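You operate a simulated robot arm through the tools that you are given. There is no shell and no other tool.

The job below is to be done with a simulated robot arm. You get a single attempt, and the scene is never put back.

JOB
Finish wiring the pump board and run the motor at MID.
Fine: The board on the blue stand. Red plug to CONTACT IN, yellow to COIL A, blue to MOTOR +, all three before the red rotary switch goes on. Green pump switch on, blue dial on its mark. The other two leads stay.

The check looks at the end state, three seconds after you hand in, the way a careful person would. Anything else that was tipped, shoved, dropped, spilled or broken makes it a failure.

ROBOT AND FRAMES
A 6-joint arm with a two-finger gripper, fixed in place. Base frame: the origin is at the foot of the arm, x ahead of it, y to its left, z up. Units: mm, rad, N and s.
Its first joint turns from -2.897 to 2.897 rad. Payload 2.45 kg.
The TCP is the grasp point between the finger pads, 20 mm short of the fingertips. In the tool frame z runs along the fingers and y along their closing line. The gripper opens to 140 mm. The gripper's body begins 168 mm behind the TCP.
Orientation is that of the tool frame in the base frame, as a unit quaternion [w, x, y, z]. With the fingers straight down and closing along the base's y, the tool's x points along the base's -x, its y along +y and its z along -z.

CONTROLS
- The arm moves only by the tool play_rows. Its argument "rows" is a list that holds one entry, the list of rows, each a list of 7 numbers: the shift along the tool's x, y, z in mm, then the turn, a rotation vector about the tool's x, y, z in rad, then the gripper command, from -1 (fully open) to 1 (shut), values between in proportion. In form: [[[x, y, z, ax, ay, az, grip], ...]]. A call has 1 to 20 rows; each row is the pose to reach, as a shift and turn from the pose commanded when the call began, along the tool's axes at that moment. Rows are played at 5 a second. More than 50 mm and 0.15 rad between two rows, or a gripper value outside its range, and nothing of the call is played. Where a pose cannot be reached the arm comes as near as it can. A force on the tool above 40 N (or 10 N above the force at the start of the call, whichever is more), or a blocked arm, ends the call early, and 0.2 s more pass. The fingers move at their own pace (about 45 mm/s each) and stop on an object; they squeeze with about 36 N. The grip force told is the motor's: it shows also when the fingers shut on nothing. Time passes only in rows, and 0.2 s behind the last, so rows that repeat a pose let the fingers close. The reply holds the time, the measured pose of the TCP, the force on the tool along the base axes, the opening and the grip force, in the units named above and with some noise, with the torque about the TCP (base axes, N m) and any sound that the robot's microphone picked up.
- Cameras (640 x 400 px; columns grow to the right, rows downward): "scene" is fixed at [47.8, 656.4, 1503]; the picture's right is [-0.52, -0.85, 0.00], its down [-0.37, 0.22, -0.90] and it looks along [0.77, -0.47, -0.43] (base axes); focal length 320 px, centre (320, 200). "wrist" rides on the gripper at [78, 11, -209] in the tool frame; the picture's right is [-0.14, 0.99, 0.00], its down [-0.92, -0.13, -0.37] and it looks along [-0.36, -0.05, 0.93] (tool axes); focal length 280 px, centre (320, 200). There is no depth. A picture from a camera that has moved, and an enlarged one, comes with that camera's place and axes in the base frame and with its lens. The place of the scene camera against the robot may be out by one fixed shift of up to 25 mm in any direction.
- snapshot(camera): a new picture of that camera. It takes no simulated time.
- zoom(camera, box): a new picture of the part [left, top, right, bottom] of that camera's present view, enlarged. It takes no simulated time.
- job_done(): hands the job in; it is judged then, once.

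Places have to be worked out from the pictures, the camera data and where the tool is seen. Open the gripper and draw the arm clear of the work before you hand the job in, unless the task says otherwise.

The tools are called as name(argument=value, ...) on one line, values as JSON. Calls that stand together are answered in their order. play_rows: Moves the arm, as the interface text tells. Its arguments: {"type":"object","properties":{"rows":{"type":"array"}},"required":["rows"]} The other tools are called the same way: snapshot (camera) takes a picture; zoom (camera, box) takes an enlarged picture of a part of a camera's view; job_done () hands the job in.

At the start:

```text
t: 0.0
position: [781.5, 44.3, 1218.6]
ee_rot: [0.001, 0.0, 1.0, 0.0]
force: [-0.9, -0.2, -0.1]
moment: [0.01, -0.02, 0.02]
opening: 139.7
grasp_force: 0.1
```

scene: 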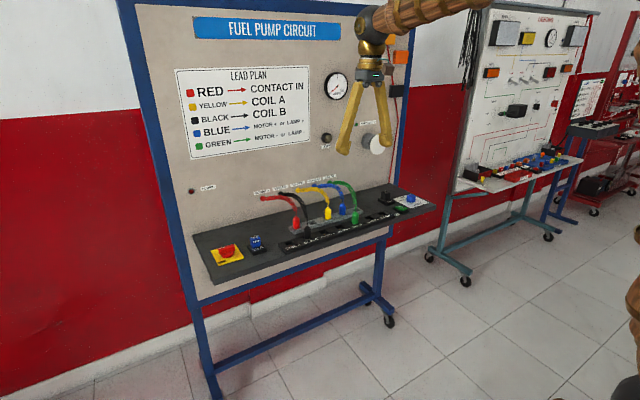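
wrist: 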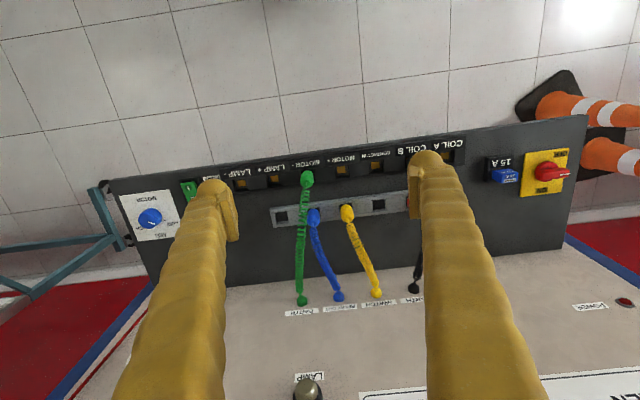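

I'll start by looking closely at both views to identify the plugs, sockets and switches before moving anything.

zoom(camera="scene", box=[180, 160, 440, 300])

zoom(camera="wrist", box=[100, 120, 400, 310])

zoom(camera="wrist", box=[340, 100, 640, 290])

zoom(camera="scene", box=[170, 0, 440, 160])

```text
2.46 times, centred on (310, 230) of scene
camera zoom: at [47.8, 656.4, 1503.0], right [-0.52, -0.85, 0.0], down [-0.37, 0.22, -0.9], along [0.77, -0.47, -0.43], focal length 788 px, centre (345, 126)
```

zoom: 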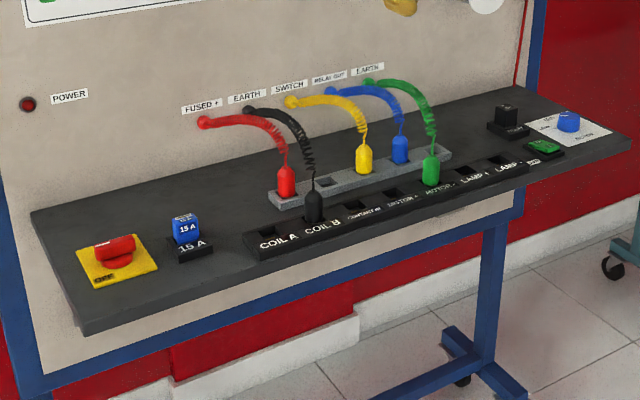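

```text
2.11 times, centred on (250, 215) of wrist
camera zoom: at [703.2, 55.4, 1427.6], right [0.14, 0.99, 0.0], down [0.92, -0.13, 0.37], along [0.37, -0.05, -0.93], focal length 590 px, centre (467, 168)
```

zoom: 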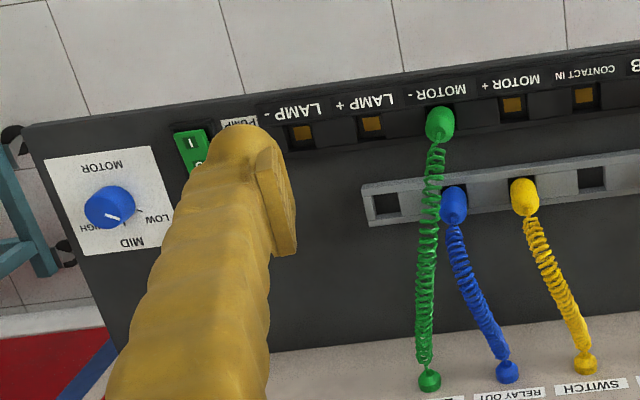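

```text
2.11 times, centred on (490, 195) of wrist
camera zoom: at [703.2, 55.4, 1427.6], right [0.14, 0.99, 0.0], down [0.92, -0.13, 0.37], along [0.37, -0.05, -0.93], focal length 590 px, centre (-38, 210)
```

zoom: 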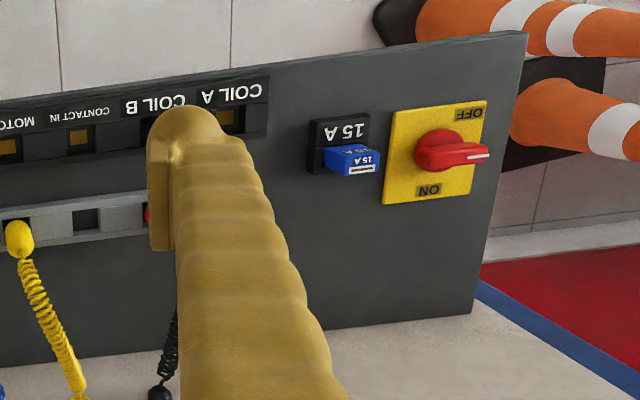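

```text
2.37 times, centred on (305, 80) of scene
camera zoom: at [47.8, 656.4, 1503.0], right [-0.52, -0.85, 0.0], down [-0.37, 0.22, -0.9], along [0.77, -0.47, -0.43], focal length 758 px, centre (356, 484)
```

zoom: 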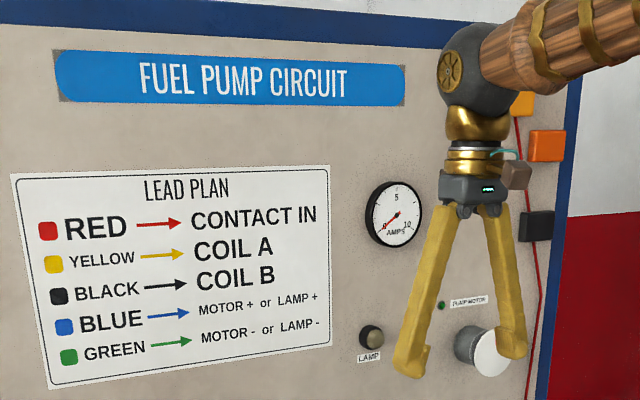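

The near board (blue frame) has red, yellow and blue plugs parked in the grey strip, black already in COIL B, and green in MOTOR −. The rotary looks to be at about (910, 469, 920) and the dial at about (897, -313, 920). I'll slide to +y at the same height to get a second wrist view for triangulation.

play_rows(rows=[[[0, 40, 0, 0, 0, 0, -1], [0, 80, 0, 0, 0, 0, -1], [0, 120, 0, 0, 0, 0, -1], [0, 160, 0, 0, 0, 0, -1], [0, 200, 0, 0, 0, 0, -1], [0, 200, 0, 0, 0, 0, -1]]])

snapshot(camera="wrist")

zoom(camera="wrist", box=[0, 80, 320, 280])

zoom(camera="wrist", box=[240, 80, 560, 280])

```text
t: 1.4
position: [783.0, 246.0, 1219.9]
ee_rot: [0.001, -0.001, 1.0, 0.0]
force: [-0.5, 0.0, -0.5]
moment: [-0.03, 0.0, 0.0]
opening: 140.0
grasp_force: 0.0
```

```text
taken
camera wrist: at [703.0, 256.1, 1428.1], right [0.14, 0.99, 0.0], down [0.92, -0.13, 0.37], along [0.37, -0.05, -0.93], focal length 280 px, centre (320, 200)
```

wrist: 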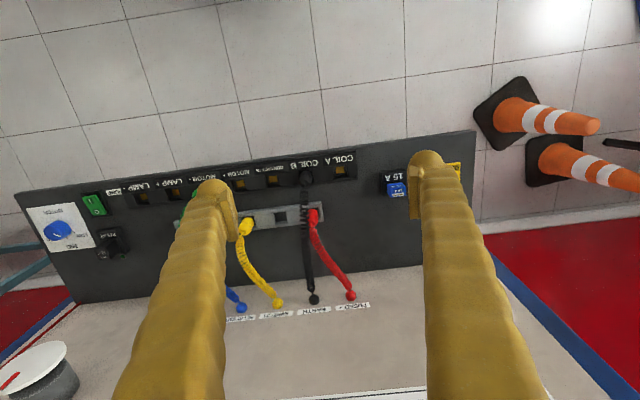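

```text
2.00 times, centred on (160, 180) of wrist
camera zoom: at [703.0, 256.1, 1428.1], right [0.14, 0.99, 0.0], down [0.92, -0.13, 0.37], along [0.37, -0.05, -0.93], focal length 561 px, centre (640, 240)
```

zoom: 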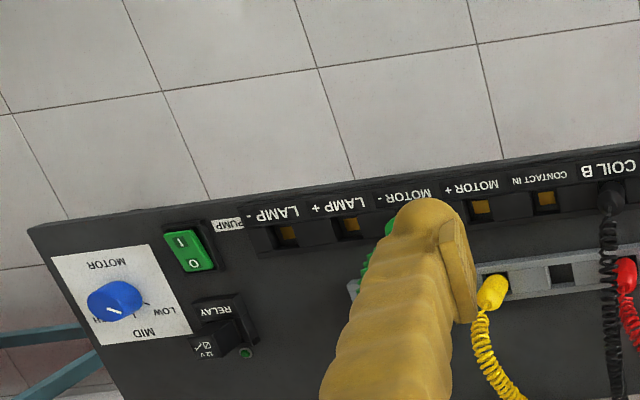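

```text
2.00 times, centred on (400, 180) of wrist
camera zoom: at [703.0, 256.1, 1428.1], right [0.14, 0.99, 0.0], down [0.92, -0.13, 0.37], along [0.37, -0.05, -0.93], focal length 561 px, centre (160, 240)
```

zoom: 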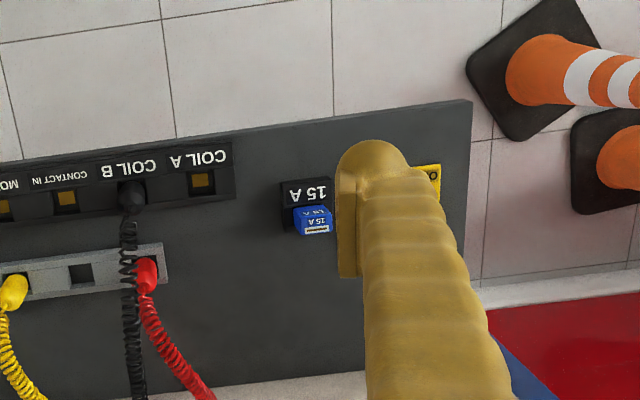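

The socket row lies along y at x≈857, z≈902: COIL A y≈278, CONTACT IN y≈143, MOTOR+ y≈77, with a pitch of about 67 mm. The parking row is at x≈935. Next I'll slide further to +y to look at the rotary switch between the fingers.

play_rows(rows=[[[0, 40, 0, 0, 0, 0, -1], [0, 80, 0, 0, 0, 0, -1], [0, 120, 0, 0, 0, 0, -1], [0, 160, 0, 0, 0, 0, -1], [0, 200, 0, 0, 0, 0, -1], [0, 200, 0, 0, 0, 0, -1]]])

snapshot(camera="wrist")

zoom(camera="wrist", box=[240, 100, 400, 200])

zoom(camera="scene", box=[200, 225, 280, 275])

zoom(camera="scene", box=[360, 180, 440, 230])

```text
t: 2.8
position: [782.5, 444.1, 1221.0]
ee_rot: [0.001, 0.0, 1.0, -0.001]
force: [0.0, -0.6, -0.5]
moment: [-0.01, 0.0, 0.01]
opening: 140.0
grasp_force: 0.2
```

```text
taken
camera wrist: at [703.4, 455.4, 1428.9], right [0.14, 0.99, 0.0], down [0.92, -0.13, 0.37], along [0.37, -0.05, -0.93], focal length 280 px, centre (320, 200)
```

wrist: 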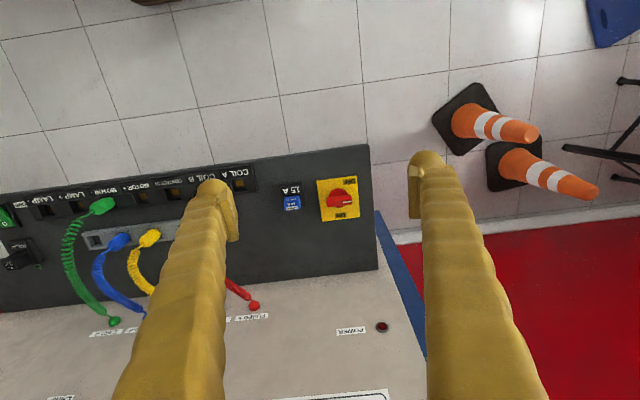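

```text
4.00 times, centred on (320, 150) of wrist
camera zoom: at [703.4, 455.4, 1428.9], right [0.14, 0.99, 0.0], down [0.92, -0.13, 0.37], along [0.37, -0.05, -0.93], focal length 1122 px, centre (320, 400)
```

zoom: 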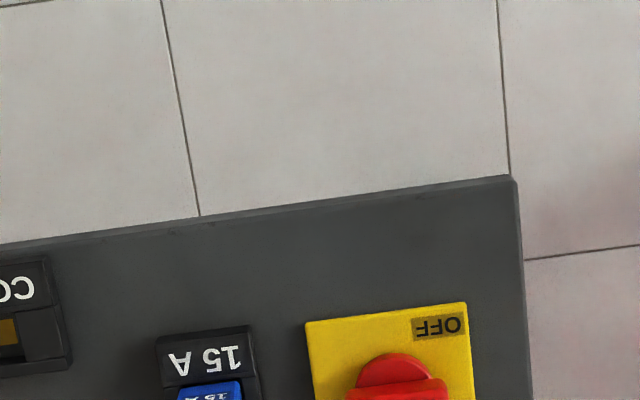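

```text
8.00 times, centred on (240, 250) of scene
camera zoom: at [47.8, 656.4, 1503.0], right [-0.52, -0.85, 0.0], down [-0.37, 0.22, -0.9], along [0.77, -0.47, -0.43], focal length 2559 px, centre (960, -200)
```

zoom: 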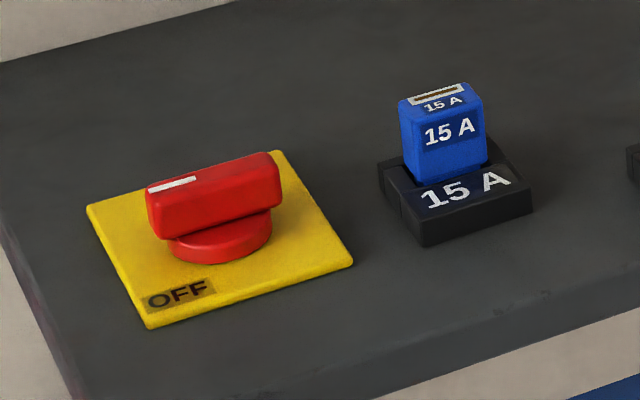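

```text
8.00 times, centred on (400, 205) of scene
camera zoom: at [47.8, 656.4, 1503.0], right [-0.52, -0.85, 0.0], down [-0.37, 0.22, -0.9], along [0.77, -0.47, -0.43], focal length 2559 px, centre (-320, 160)
```

zoom: 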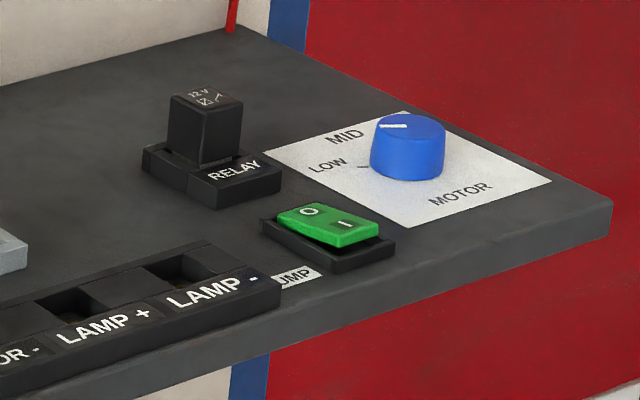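

The knob's white mark points to +y, with the OFF label nearby. I'll zoom on the whole plate to see ON, and on the left-end parts.

zoom(camera="wrist", box=[290, 165, 390, 228])

zoom(camera="wrist", box=[0, 140, 200, 265])

zoom(camera="scene", box=[250, 170, 380, 251])

```text
6.35 times, centred on (340, 196) of wrist
camera zoom: at [703.4, 455.4, 1428.9], right [0.14, 0.99, 0.0], down [0.92, -0.13, 0.37], along [0.37, -0.05, -0.93], focal length 1780 px, centre (193, 222)
```

zoom: 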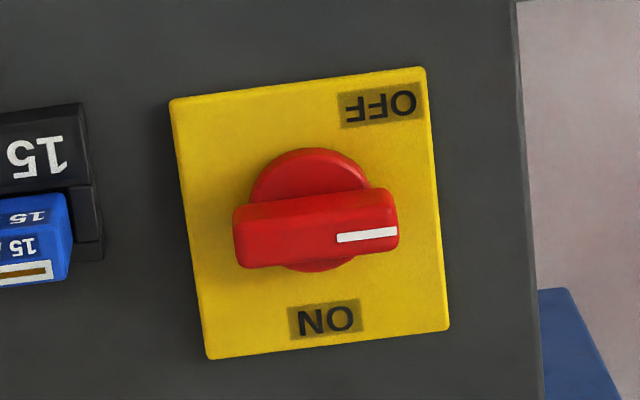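

```text
3.20 times, centred on (100, 202) of wrist
camera zoom: at [703.4, 455.4, 1428.9], right [0.14, 0.99, 0.0], down [0.92, -0.13, 0.37], along [0.37, -0.05, -0.93], focal length 897 px, centre (1024, 192)
```

zoom: 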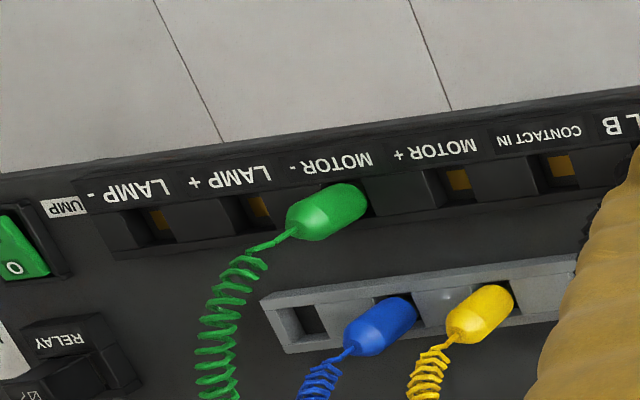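

```text
4.92 times, centred on (315, 210) of scene
camera zoom: at [47.8, 656.4, 1503.0], right [-0.52, -0.85, 0.0], down [-0.37, 0.22, -0.9], along [0.77, -0.47, -0.43], focal length 1575 px, centre (345, 148)
```

zoom: 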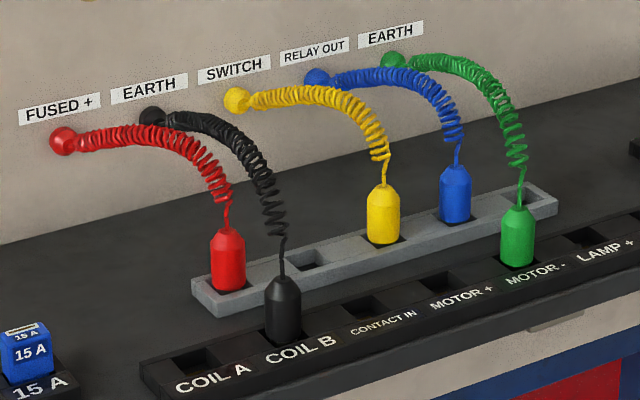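

The knob is OFF with its pointer toward +y, and ON is toward +x (a clockwise quarter turn seen from above). Its plate is near (915, 465, 903). I'll now go to the red plug for a closer look, keeping well above the leads.

play_rows(rows=[[[-10, -40, 15, 0, 0, 0, -1], [-20, -80, 30, 0, 0, 0, -1], [-30, -120, 45, 0, 0, 0, -1], [-40, -160, 60, 0, 0, 0, -1], [-50, -200, 75, 0, 0, 0, -1], [-60, -236, 90, 0, 0, 0, -1], [-60, -236, 90, 0, 0, 0, -1]]])

snapshot(camera="wrist")

zoom(camera="wrist", box=[220, 100, 440, 238])

```text
t: 4.4
position: [842.2, 207.6, 1129.0]
ee_rot: [0.002, 0.001, 1.0, 0.001]
force: [-0.4, 0.6, 0.9]
moment: [-0.01, -0.03, -0.02]
opening: 140.1
grasp_force: 0.0
```

```text
taken
camera wrist: at [763.8, 218.7, 1337.6], right [0.14, 0.99, 0.0], down [0.92, -0.13, 0.37], along [0.37, -0.05, -0.93], focal length 280 px, centre (320, 200)
```

wrist: 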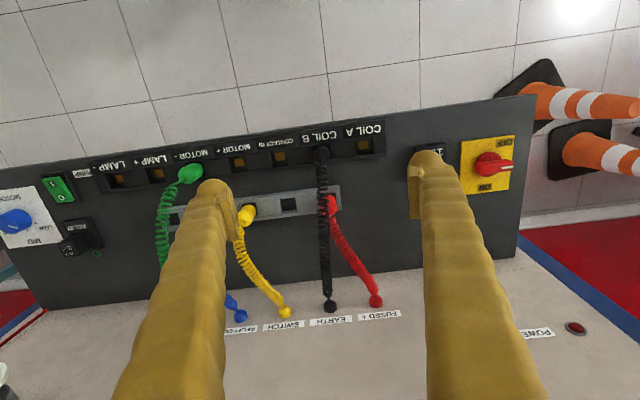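

```text
2.90 times, centred on (330, 169) of wrist
camera zoom: at [763.8, 218.7, 1337.6], right [0.14, 0.99, 0.0], down [0.92, -0.13, 0.37], along [0.37, -0.05, -0.93], focal length 813 px, centre (291, 290)
```

zoom: 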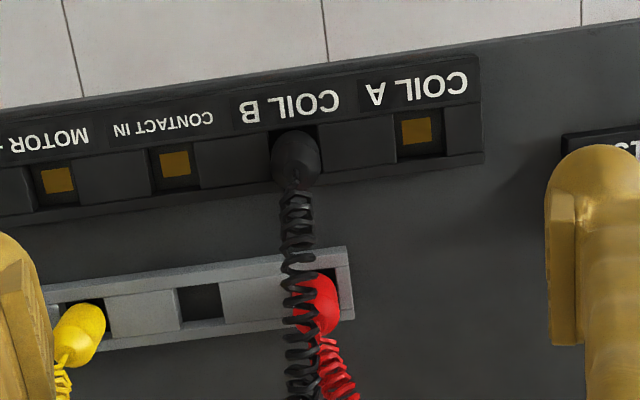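

The black lead arches over the red plug's −y side. The red plug axis looks to be near (936, 210) with its tip at z≈958. I'll come down over it, staying above the leads, for a more exact fix.

play_rows(rows=[[[-30, 1, 25, 0, 0, 0, -1], [-60, 2, 50, 0, 0, 0, -1], [-88, 3, 75, 0, 0, 0, -1], [-88, 3, 75, 0, 0, 0, -1]]])

snapshot(camera="wrist")

zoom(camera="wrist", box=[220, 120, 430, 251])

zoom(camera="scene", box=[240, 130, 400, 230])

```text
t: 5.4
position: [930.5, 210.6, 1052.9]
ee_rot: [0.001, 0.0, 1.0, 0.001]
force: [-0.2, -0.3, -0.1]
moment: [0.01, 0.0, 0.01]
opening: 139.7
grasp_force: 0.0
```

```text
taken
camera wrist: at [852.1, 222.2, 1261.7], right [0.14, 0.99, 0.0], down [0.92, -0.13, 0.37], along [0.37, -0.05, -0.93], focal length 280 px, centre (320, 200)
```

wrist: 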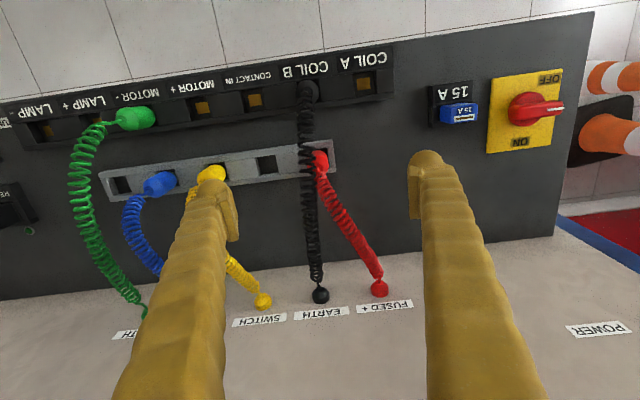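

```text
3.05 times, centred on (325, 186) of wrist
camera zoom: at [852.1, 222.2, 1261.7], right [0.14, 0.99, 0.0], down [0.92, -0.13, 0.37], along [0.37, -0.05, -0.93], focal length 854 px, centre (305, 244)
```

zoom: 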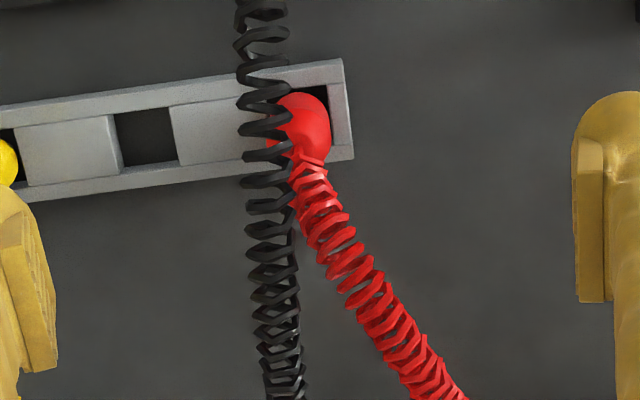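

```text
4.00 times, centred on (320, 180) of scene
camera zoom: at [47.8, 656.4, 1503.0], right [-0.52, -0.85, 0.0], down [-0.37, 0.22, -0.9], along [0.77, -0.47, -0.43], focal length 1280 px, centre (320, 280)
```

zoom: 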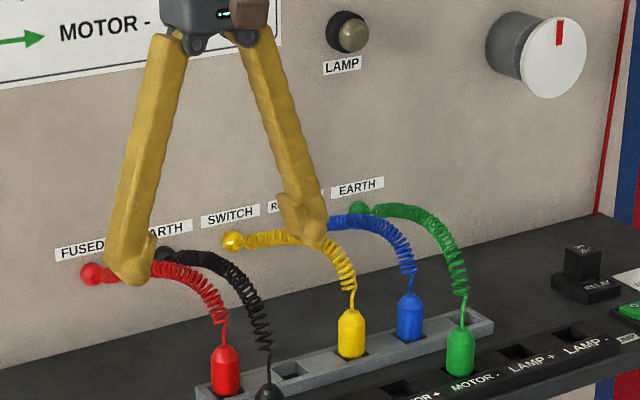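

The two views agree that the red plug tip is at (936.4, 210.4, 958), with the black coil crossing over its −y half. I'll narrow the opening to about 62 mm, descend part way and look.

play_rows(rows=[[[-5.5, 0, 0, 0, 0, 0, 0.11], [-5.5, 0, 0, 0, 0, 0, 0.11], [-5.5, 0, 20, 0, 0, 0, 0.11], [-5.5, 0, 40, 0, 0, 0, 0.11], [-5.5, 0, 60, 0, 0, 0, 0.11], [-5.5, 0, 60, 0, 0, 0, 0.11]]])

snapshot(camera="wrist")

zoom(camera="scene", box=[240, 150, 400, 250])

```text
t: 6.8
position: [935.7, 211.3, 993.8]
ee_rot: [0.002, 0.001, 1.0, 0.0]
force: [0.1, 0.0, -0.5]
moment: [0.0, -0.03, 0.01]
opening: 62.1
grasp_force: 0.0
```

```text
taken
camera wrist: at [856.5, 222.0, 1202.3], right [0.14, 0.99, 0.0], down [0.92, -0.13, 0.37], along [0.37, -0.05, -0.93], focal length 280 px, centre (320, 200)
```

wrist: 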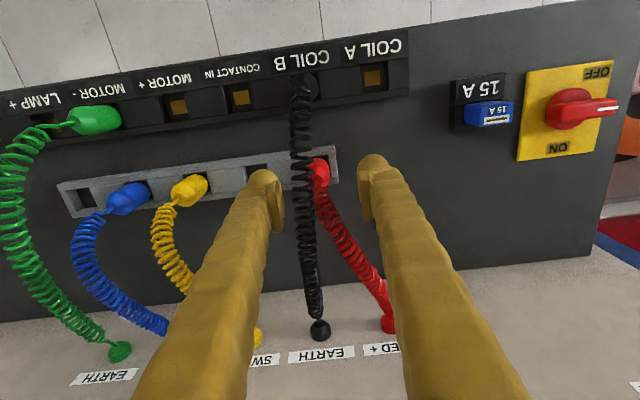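

```text
4.00 times, centred on (320, 200) of scene
camera zoom: at [47.8, 656.4, 1503.0], right [-0.52, -0.85, 0.0], down [-0.37, 0.22, -0.9], along [0.77, -0.47, -0.43], focal length 1280 px, centre (320, 200)
```

zoom: 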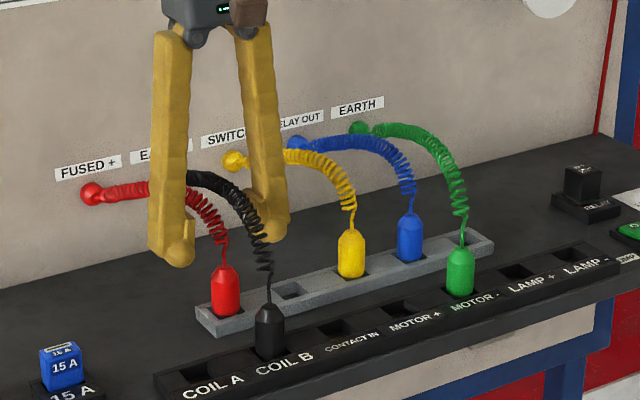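

The plug is centred between the fingers, with the black coil also between them and clear of both. I'll descend to grip height, TCP z≈935, still open.

play_rows(rows=[[[0, -1, 20, 0, 0, 0, 0.11], [0, -1, 40, 0, 0, 0, 0.11], [0, -1, 58, 0, 0, 0, 0.11], [0, -1, 58, 0, 0, 0, 0.11]]])

snapshot(camera="wrist")

zoom(camera="scene", box=[240, 170, 340, 233])

zoom(camera="wrist", box=[240, 100, 400, 200])

```text
t: 7.8
position: [936.5, 211.9, 935.9]
ee_rot: [0.0, 0.001, 1.0, 0.0]
force: [-0.9, 0.1, 0.5]
moment: [0.02, -0.01, 0.02]
opening: 62.2
grasp_force: 0.1
```

```text
taken
camera wrist: at [857.1, 222.1, 1144.9], right [0.14, 0.99, 0.0], down [0.92, -0.13, 0.37], along [0.37, -0.05, -0.93], focal length 280 px, centre (320, 200)
```

wrist: 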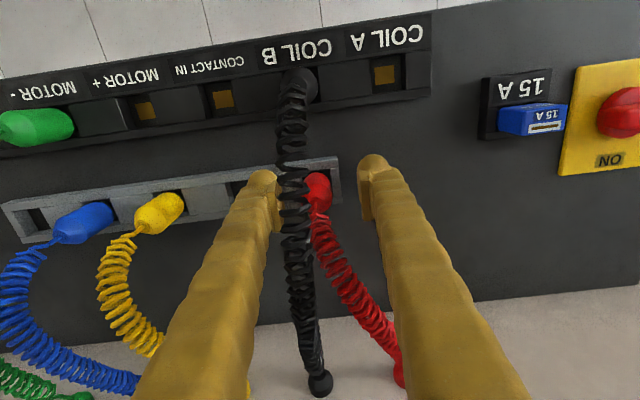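

```text
6.35 times, centred on (290, 202) of scene
camera zoom: at [47.8, 656.4, 1503.0], right [-0.52, -0.85, 0.0], down [-0.37, 0.22, -0.9], along [0.77, -0.47, -0.43], focal length 2031 px, centre (510, 190)
```

zoom: 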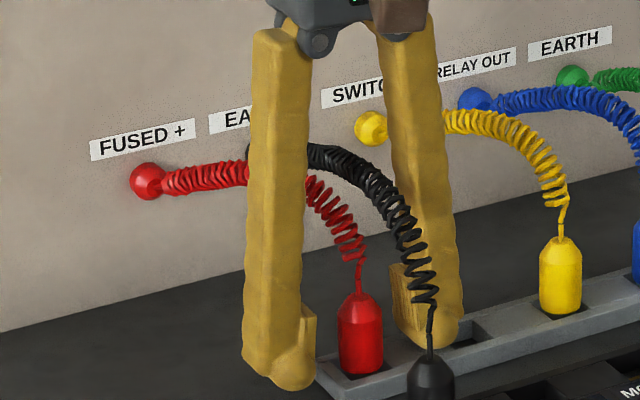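

```text
4.00 times, centred on (320, 150) of wrist
camera zoom: at [857.1, 222.1, 1144.9], right [0.14, 0.99, 0.0], down [0.92, -0.13, 0.37], along [0.37, -0.05, -0.93], focal length 1122 px, centre (320, 400)
```

zoom: 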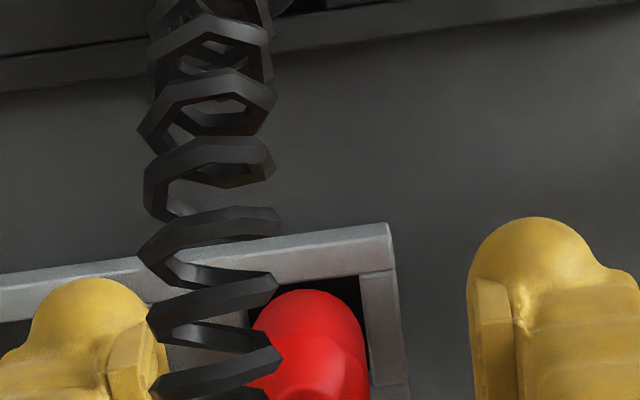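

Fingers straddle the plug, which is about 1.5–2 mm toward −y of the gripper's centre. I'll nudge −y and close on it.

play_rows(rows=[[[0, -1.5, 0, 0, 0, 0, 0.11], [0, -1.5, 0, 0, 0, 0, 0.4], [0, -1.5, 0, 0, 0, 0, 1], [0, -1.5, 0, 0, 0, 0, 1], [0, -1.5, 0, 0, 0, 0, 1], [0, -1.5, 0, 0, 0, 0, 1]]])

snapshot(camera="wrist")

zoom(camera="scene", box=[240, 170, 340, 233])

```text
t: 9.2
position: [936.0, 209.2, 936.7]
ee_rot: [0.0, 0.0, 1.0, -0.001]
force: [0.3, -0.3, 0.5]
moment: [-0.02, 0.01, 0.01]
opening: 21.8
grasp_force: 36.0
```

```text
taken
camera wrist: at [856.8, 220.3, 1144.8], right [0.14, 0.99, 0.0], down [0.92, -0.13, 0.37], along [0.37, -0.05, -0.93], focal length 280 px, centre (320, 200)
```

wrist: 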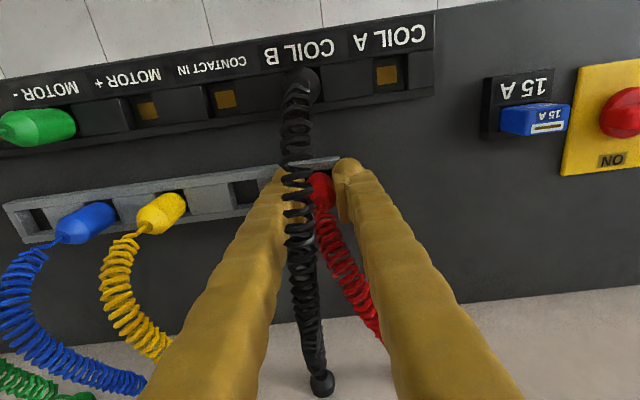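

```text
6.35 times, centred on (290, 202) of scene
camera zoom: at [47.8, 656.4, 1503.0], right [-0.52, -0.85, 0.0], down [-0.37, 0.22, -0.9], along [0.77, -0.47, -0.43], focal length 2031 px, centre (510, 190)
```

zoom: 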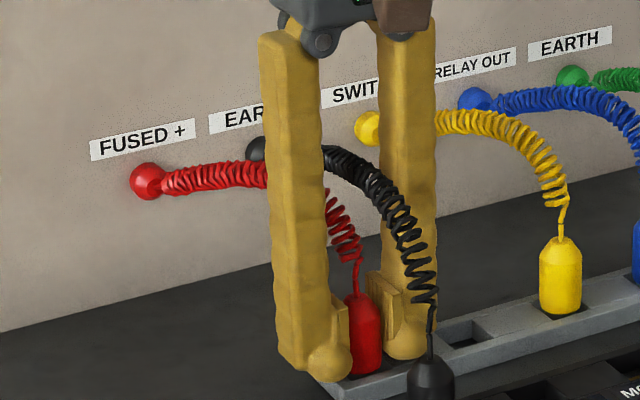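

I have the red plug gripped at 21.8 mm opening, and the black lead looks undisturbed. I'll lift it slowly and watch the force and the black lead.

play_rows(rows=[[[0, 0, -4, 0, 0, 0, 1], [0, 0, -10, 0, 0, 0, 1], [0, 0, -18, 0, 0, 0, 1], [0, 0, -28, 0, 0, 0, 1], [0, 0, -40, 0, 0, 0, 1], [0, 0, -40, 0, 0, 0, 1]]])

snapshot(camera="wrist")

zoom(camera="scene", box=[240, 160, 340, 223])

```text
t: 10.6
position: [935.9, 209.4, 976.5]
ee_rot: [0.001, -0.001, 1.0, 0.0]
force: [0.3, 0.7, -1.1]
moment: [0.01, 0.03, 0.01]
opening: 21.6
grasp_force: 35.9
```

```text
taken
camera wrist: at [856.3, 220.1, 1185.0], right [0.14, 0.99, 0.0], down [0.92, -0.13, 0.37], along [0.37, -0.05, -0.93], focal length 280 px, centre (320, 200)
```

wrist: 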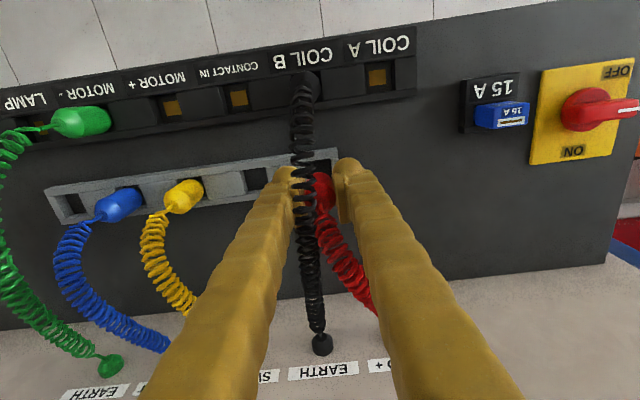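

```text
6.35 times, centred on (290, 192) of scene
camera zoom: at [47.8, 656.4, 1503.0], right [-0.52, -0.85, 0.0], down [-0.37, 0.22, -0.9], along [0.77, -0.47, -0.43], focal length 2031 px, centre (510, 254)
```

zoom: 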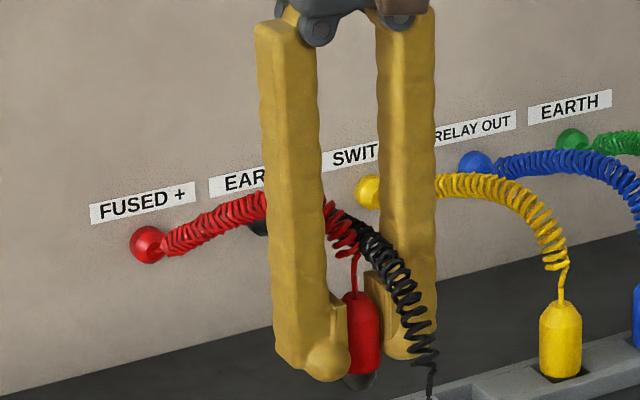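

The plug came out cleanly and the black lead didn't move. I'll raise it a little more, carry it −y then −x to above CONTACT IN (about 855, 142), and check alignment there.

play_rows(rows=[[[0, 0, -18, 0, 0, 0, 1], [0, -20, -18, 0, 0, 0, 1], [0, -45, -18, 0, 0, 0, 1], [0, -67.5, -18, 0, 0, 0, 1], [20, -67.5, -18, 0, 0, 0, 1], [50, -67.5, -18, 0, 0, 0, 1], [80, -67.5, -18, 0, 0, 0, 1], [80, -67.5, -18, 0, 0, 0, 1], [80, -67.5, -18, 0, 0, 0, 1]]])

snapshot(camera="wrist")

zoom(camera="wrist", box=[240, 120, 400, 220])

zoom(camera="scene", box=[260, 170, 380, 245])

```text
t: 12.6
position: [856.2, 141.5, 992.8]
ee_rot: [0.002, 0.0, 1.0, 0.0]
force: [0.1, 0.7, 0.5]
moment: [0.0, 0.0, -0.01]
opening: 21.4
grasp_force: 36.2
```

```text
taken
camera wrist: at [776.7, 152.7, 1201.7], right [0.14, 0.99, 0.0], down [0.92, -0.13, 0.37], along [0.37, -0.05, -0.93], focal length 280 px, centre (320, 200)
```

wrist: 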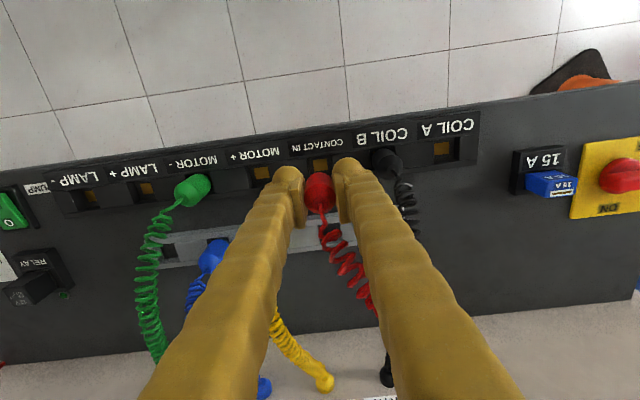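

```text
4.00 times, centred on (320, 170) of wrist
camera zoom: at [776.7, 152.7, 1201.7], right [0.14, 0.99, 0.0], down [0.92, -0.13, 0.37], along [0.37, -0.05, -0.93], focal length 1122 px, centre (320, 320)
```

zoom: 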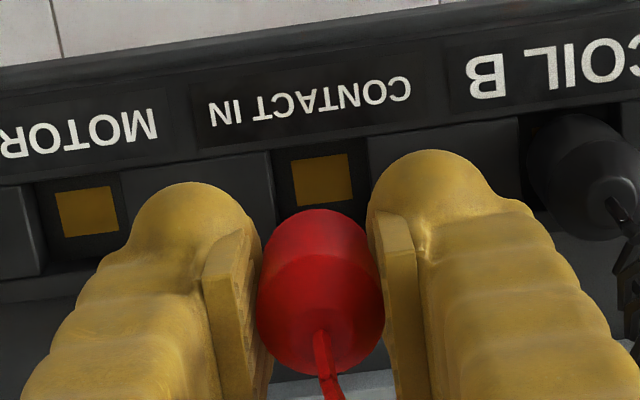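

```text
5.33 times, centred on (320, 208) of scene
camera zoom: at [47.8, 656.4, 1503.0], right [-0.52, -0.85, 0.0], down [-0.37, 0.22, -0.9], along [0.77, -0.47, -0.43], focal length 1706 px, centre (320, 160)
```

zoom: 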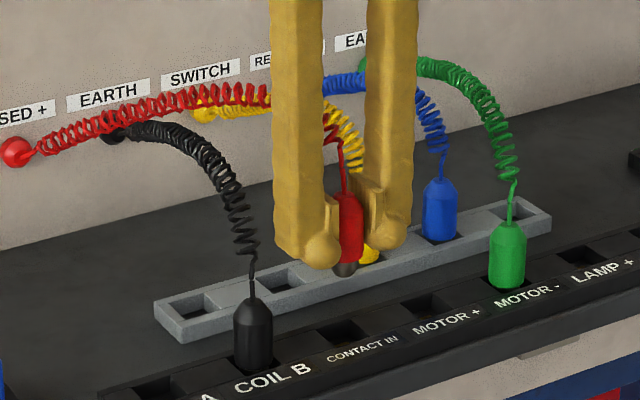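

The leads don't interfere. Comparing tips in the same view, the red plug at (853, 142) lines up in x with the seated black plug at (853, 209.2), and is one pitch away in y. I'll lower it straight down, slowly near the socket, watching the force.

play_rows(rows=[[[0, 0, 12, 0, 0, 0, 1], [0, 0, 24, 0, 0, 0, 1], [0, 0, 32, 0, 0, 0, 1], [0, 0, 36, 0, 0, 0, 1], [0, 0, 40, 0, 0, 0, 1], [0, 0, 44, 0, 0, 0, 1], [0, 0, 47, 0, 0, 0, 1], [0, 0, 50, 0, 0, 0, 1]]])

zoom(camera="wrist", box=[240, 100, 400, 200])

zoom(camera="scene", box=[260, 190, 360, 253])

```text
t: 14.4
position: [856.0, 142.6, 944.0]
ee_rot: [0.0, 0.0, 1.0, 0.0]
force: [-0.6, -0.6, -0.7]
moment: [0.01, 0.0, 0.0]
opening: 21.3
grasp_force: 35.7
```

```text
4.00 times, centred on (320, 150) of wrist
camera zoom: at [777.2, 152.7, 1152.8], right [0.14, 0.99, 0.0], down [0.92, -0.13, 0.37], along [0.37, -0.05, -0.93], focal length 1122 px, centre (320, 400)
```

zoom: 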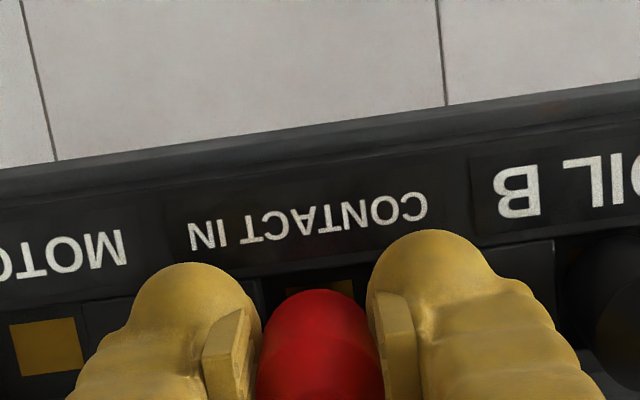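

```text
6.35 times, centred on (310, 222) of scene
camera zoom: at [47.8, 656.4, 1503.0], right [-0.52, -0.85, 0.0], down [-0.37, 0.22, -0.9], along [0.77, -0.47, -0.43], focal length 2031 px, centre (384, 64)
```

zoom: 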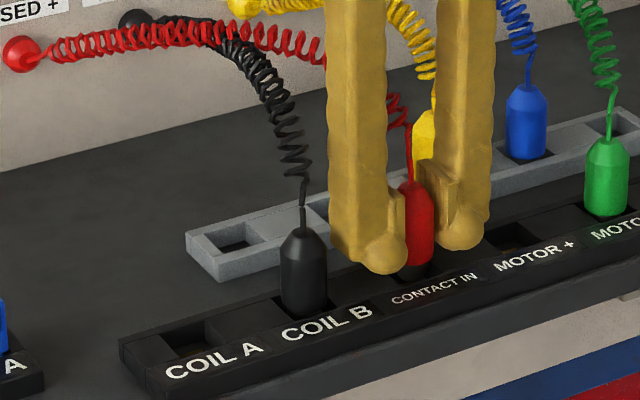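

No contact yet at z=944, and the plug sits right over or in its hole. I'll continue down in small steps.

play_rows(rows=[[[0, 0, 2, 0, 0, 0, 1], [0, 0, 4, 0, 0, 0, 1], [0, 0, 6, 0, 0, 0, 1], [0, 0, 7, 0, 0, 0, 1], [0, 0, 7, 0, 0, 0, 1]]])

zoom(camera="scene", box=[260, 190, 360, 253])

zoom(camera="wrist", box=[240, 100, 400, 200])

```text
t: 15.6
position: [856.2, 142.3, 937.1]
ee_rot: [0.001, 0.0, 1.0, 0.0]
force: [0.2, -0.7, -0.5]
moment: [0.03, -0.02, 0.01]
opening: 21.4
grasp_force: 36.1
```

```text
6.35 times, centred on (310, 222) of scene
camera zoom: at [47.8, 656.4, 1503.0], right [-0.52, -0.85, 0.0], down [-0.37, 0.22, -0.9], along [0.77, -0.47, -0.43], focal length 2031 px, centre (384, 64)
```

zoom: 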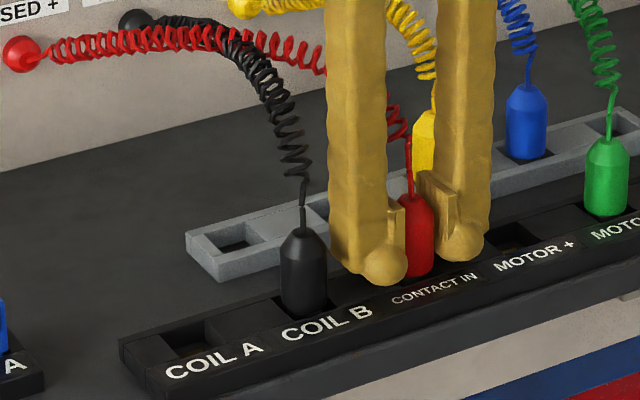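

```text
4.00 times, centred on (320, 150) of wrist
camera zoom: at [777.2, 152.8, 1145.8], right [0.14, 0.99, 0.0], down [0.92, -0.13, 0.37], along [0.37, -0.05, -0.93], focal length 1122 px, centre (320, 400)
```

zoom: 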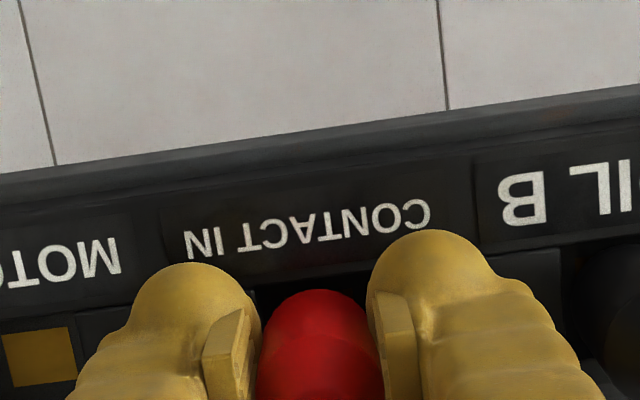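

No resistance yet, and the red tip sits only about 1–2 mm above the line of the seated plugs' tips. I'll press down a few more millimetres in 1 mm steps.

play_rows(rows=[[[0, 0, 1, 0, 0, 0, 1], [0, 0, 2, 0, 0, 0, 1], [0, 0, 3, 0, 0, 0, 1], [0, 0, 4, 0, 0, 0, 1], [0, 0, 5, 0, 0, 0, 1]]])

zoom(camera="scene", box=[260, 190, 360, 253])

```text
t: 16.8
position: [856.1, 142.5, 933.3]
ee_rot: [0.001, 0.0, 1.0, 0.0]
force: [3.5, -0.1, 30.8]
moment: [-0.06, -0.04, -0.02]
opening: 21.8
grasp_force: 35.8
```

```text
6.35 times, centred on (310, 222) of scene
camera zoom: at [47.8, 656.4, 1503.0], right [-0.52, -0.85, 0.0], down [-0.37, 0.22, -0.9], along [0.77, -0.47, -0.43], focal length 2031 px, centre (384, 64)
```

zoom: 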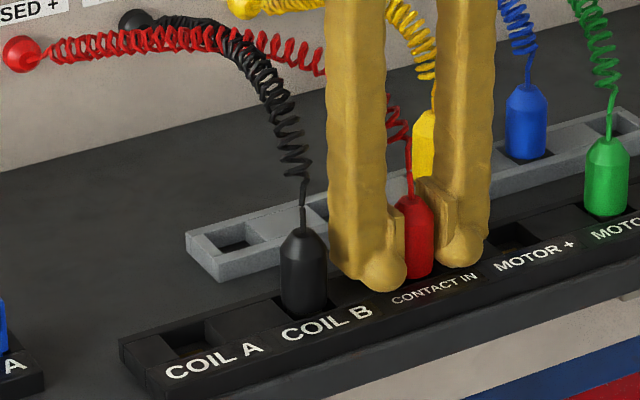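

Contact at about 31 N with the red tip level with its neighbours, so it is seated. I'll ease off 1 mm, open to only 50 mm to stay clear of the black plug, and rise straight up.

play_rows(rows=[[[0, 0, -1, 0, 0, 0, 1], [0, 0, -1, 0, 0, 0, 0.6], [0, 0, -1, 0, 0, 0, 0.286], [0, 0, -1, 0, 0, 0, 0.286], [0, 0, -1, 0, 0, 0, 0.286], [0, 0, -20, 0, 0, 0, 0.286], [0, 0, -50, 0, 0, 0, 0.286], [0, 0, -90, 0, 0, 0, 0.286], [0, 0, -110, 0, 0, 0, 0.286], [0, 0, -110, 0, 0, 0, 0.286]]])

snapshot(camera="wrist")

zoom(camera="scene", box=[250, 170, 380, 251])

```text
t: 19.0
position: [856.3, 142.3, 1043.7]
ee_rot: [0.001, 0.0, 1.0, 0.0]
force: [0.4, -0.2, -1.2]
moment: [-0.01, 0.0, 0.01]
opening: 50.3
grasp_force: 0.1
```

```text
taken
camera wrist: at [777.0, 152.4, 1251.3], right [0.14, 0.99, 0.0], down [0.92, -0.13, 0.37], along [0.37, -0.05, -0.93], focal length 280 px, centre (320, 200)
```

wrist: 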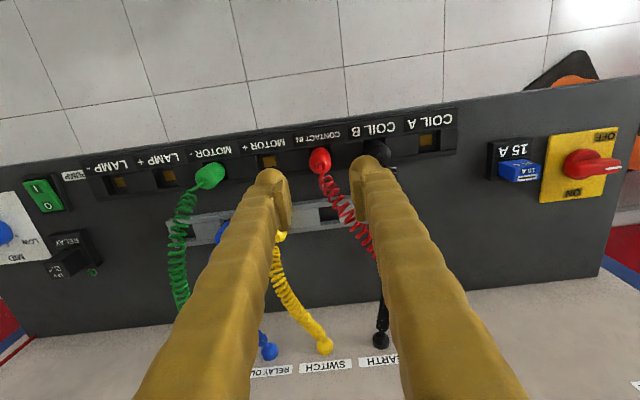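

```text
4.92 times, centred on (315, 210) of scene
camera zoom: at [47.8, 656.4, 1503.0], right [-0.52, -0.85, 0.0], down [-0.37, 0.22, -0.9], along [0.77, -0.47, -0.43], focal length 1575 px, centre (345, 148)
```

zoom: 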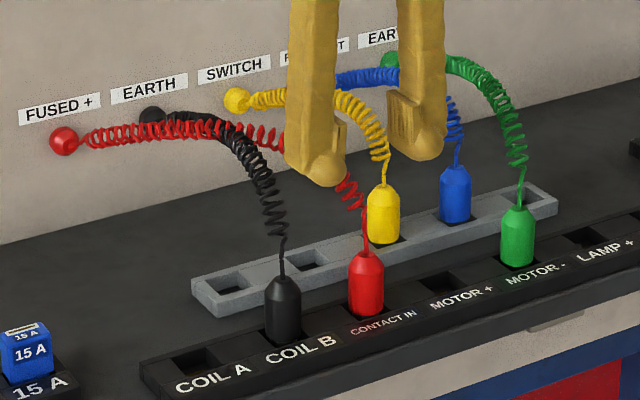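

Red is seated upright in CONTACT IN. Next is yellow, parked at about (936, 75.7). I'll move over it and check centring before the final descent.

play_rows(rows=[[[-25, -20, 0, 0, 0, 0, 0.2], [-50, -42, 0, 0, 0, 0, 0.2], [-79.7, -66.6, 0, 0, 0, 0, 0.2], [-79.7, -66.6, 25, 0, 0, 0, 0.2], [-79.7, -66.6, 50, 0, 0, 0, 0.2], [-79.7, -66.6, 50, 0, 0, 0, 0.2]]])

snapshot(camera="wrist")

zoom(camera="wrist", box=[240, 110, 400, 210])

```text
t: 20.4
position: [936.4, 75.1, 992.1]
ee_rot: [0.001, 0.0, 1.0, 0.0]
force: [-0.8, -0.2, 0.0]
moment: [0.02, 0.01, -0.01]
opening: 55.9
grasp_force: 0.1
```

```text
taken
camera wrist: at [857.0, 85.6, 1201.0], right [0.14, 0.99, 0.0], down [0.92, -0.13, 0.37], along [0.37, -0.05, -0.93], focal length 280 px, centre (320, 200)
```

wrist: 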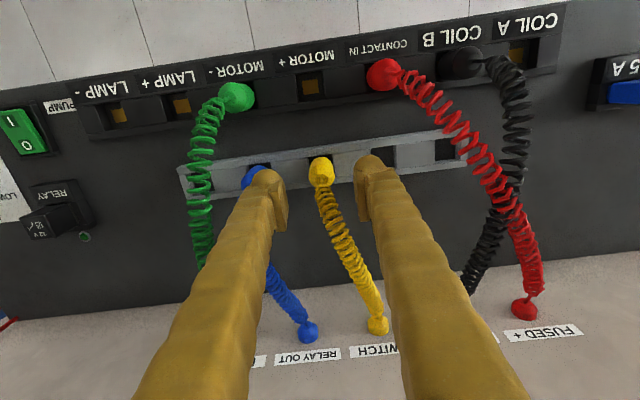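

```text
4.00 times, centred on (320, 160) of wrist
camera zoom: at [857.0, 85.6, 1201.0], right [0.14, 0.99, 0.0], down [0.92, -0.13, 0.37], along [0.37, -0.05, -0.93], focal length 1122 px, centre (320, 360)
```

zoom: 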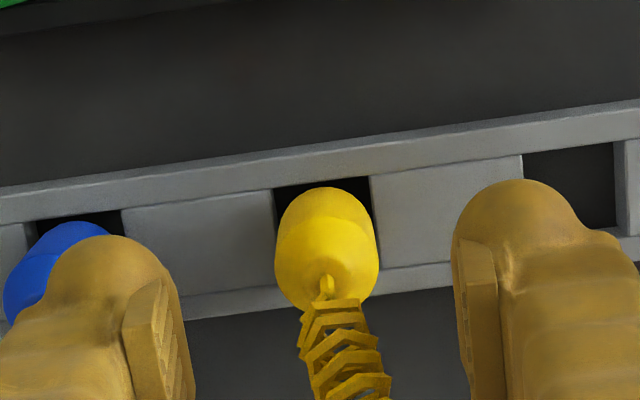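

The yellow tip is at (935, 76), centred within about 1 mm. I'll descend to z≈936 and grip.

play_rows(rows=[[[0, 0.5, 20, 0, 0, 0, 0.2], [0, 0.5, 40, 0, 0, 0, 0.2], [0, 0.5, 55.5, 0, 0, 0, 0.2], [0, 0.5, 55.5, 0, 0, 0, 0.2], [0, 0.5, 55.5, 0, 0, 0, 0.5], [0, 0.5, 55.5, 0, 0, 0, 1], [0, 0.5, 55.5, 0, 0, 0, 1], [0, 0.5, 55.5, 0, 0, 0, 1], [0, 0.5, 55.5, 0, 0, 0, 1]]])

zoom(camera="wrist", box=[240, 110, 400, 210])

zoom(camera="scene", box=[270, 160, 370, 223])

```text
t: 22.4
position: [935.9, 75.8, 936.1]
ee_rot: [0.001, 0.0, 1.0, 0.0]
force: [-1.3, -0.1, 0.1]
moment: [-0.02, -0.03, -0.01]
opening: 21.4
grasp_force: 36.1
```

```text
4.00 times, centred on (320, 160) of wrist
camera zoom: at [856.8, 85.9, 1145.0], right [0.14, 0.99, 0.0], down [0.92, -0.13, 0.37], along [0.37, -0.05, -0.93], focal length 1122 px, centre (320, 360)
```

zoom: 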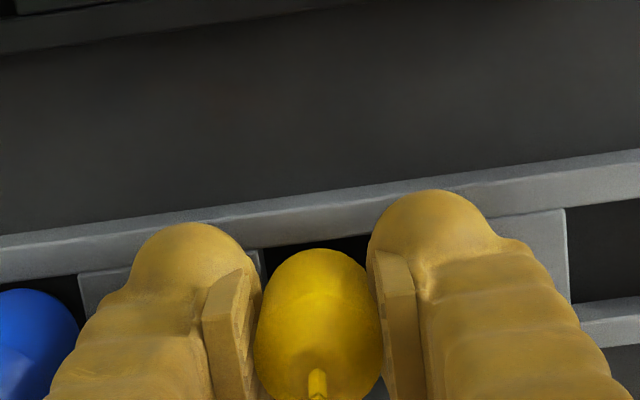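

```text
6.35 times, centred on (320, 192) of scene
camera zoom: at [47.8, 656.4, 1503.0], right [-0.52, -0.85, 0.0], down [-0.37, 0.22, -0.9], along [0.77, -0.47, -0.43], focal length 2031 px, centre (320, 254)
```

zoom: 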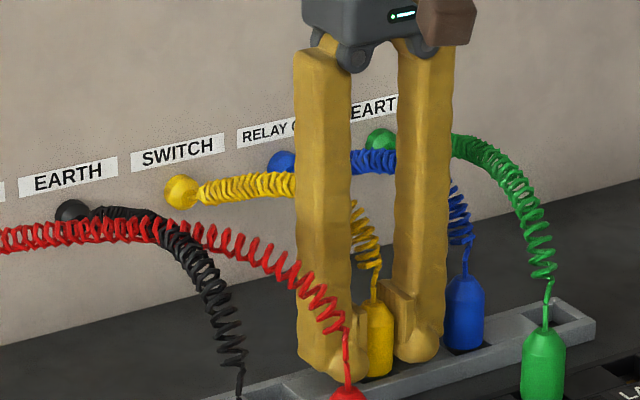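

Yellow is gripped. I'll lift 100 mm, travel along +y over the empty parking row to y≈276, then −x to above COIL A.

play_rows(rows=[[[0, 0, -5, 0, 0, 0, 1], [0, 0, -15, 0, 0, 0, 1], [0, 0, -40, 0, 0, 0, 1], [0, 0, -75, 0, 0, 0, 1], [0, 0, -100, 0, 0, 0, 1], [0, 35, -100, 0, 0, 0, 1], [0, 75, -100, 0, 0, 0, 1], [0, 115, -100, 0, 0, 0, 1], [0, 155, -100, 0, 0, 0, 1], [0, 185, -100, 0, 0, 0, 1], [0, 200, -100, 0, 0, 0, 1], [25, 200, -100, 0, 0, 0, 1], [55, 200, -100, 0, 0, 0, 1], [79.7, 200, -100, 0, 0, 0, 1], [79.7, 200, -80, 0, 0, 0, 1], [79.7, 200, -57, 0, 0, 0, 1], [79.7, 200, -57, 0, 0, 0, 1], [79.7, 200, -57, 0, 0, 0, 1]]])

snapshot(camera="wrist")

zoom(camera="wrist", box=[240, 120, 400, 220])

zoom(camera="scene", box=[240, 170, 370, 251])

```text
t: 26.2
position: [855.8, 275.5, 992.9]
ee_rot: [0.001, 0.0, 1.0, -0.001]
force: [-0.7, -0.1, -0.1]
moment: [0.0, -0.01, 0.0]
opening: 21.4
grasp_force: 36.5
```

```text
taken
camera wrist: at [777.3, 286.8, 1201.8], right [0.14, 0.99, 0.0], down [0.92, -0.13, 0.37], along [0.37, -0.05, -0.93], focal length 280 px, centre (320, 200)
```

wrist: 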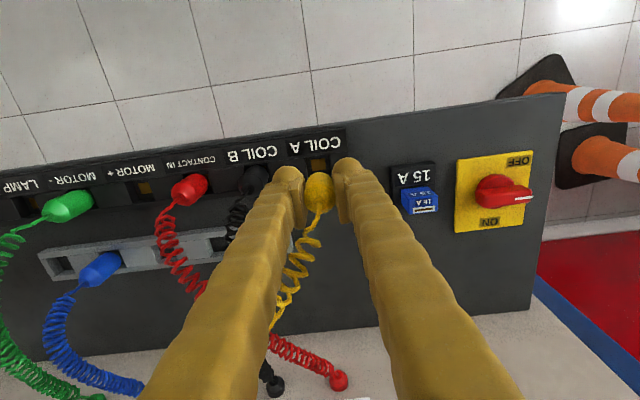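

```text
4.00 times, centred on (320, 170) of wrist
camera zoom: at [777.3, 286.8, 1201.8], right [0.14, 0.99, 0.0], down [0.92, -0.13, 0.37], along [0.37, -0.05, -0.93], focal length 1122 px, centre (320, 320)
```

zoom: 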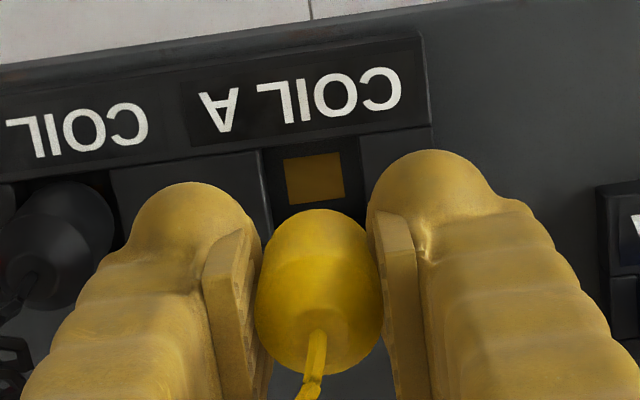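

```text
4.92 times, centred on (305, 210) of scene
camera zoom: at [47.8, 656.4, 1503.0], right [-0.52, -0.85, 0.0], down [-0.37, 0.22, -0.9], along [0.77, -0.47, -0.43], focal length 1575 px, centre (394, 148)
```

zoom: 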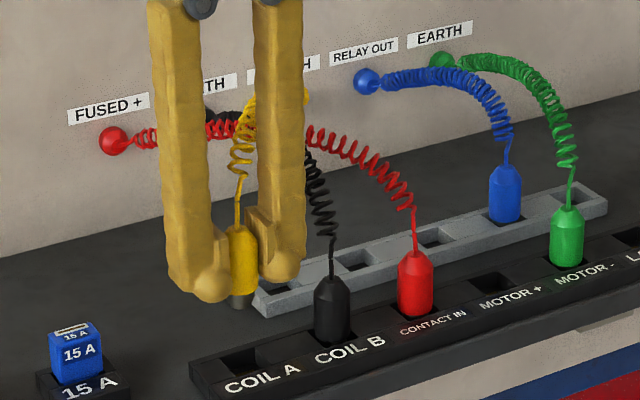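

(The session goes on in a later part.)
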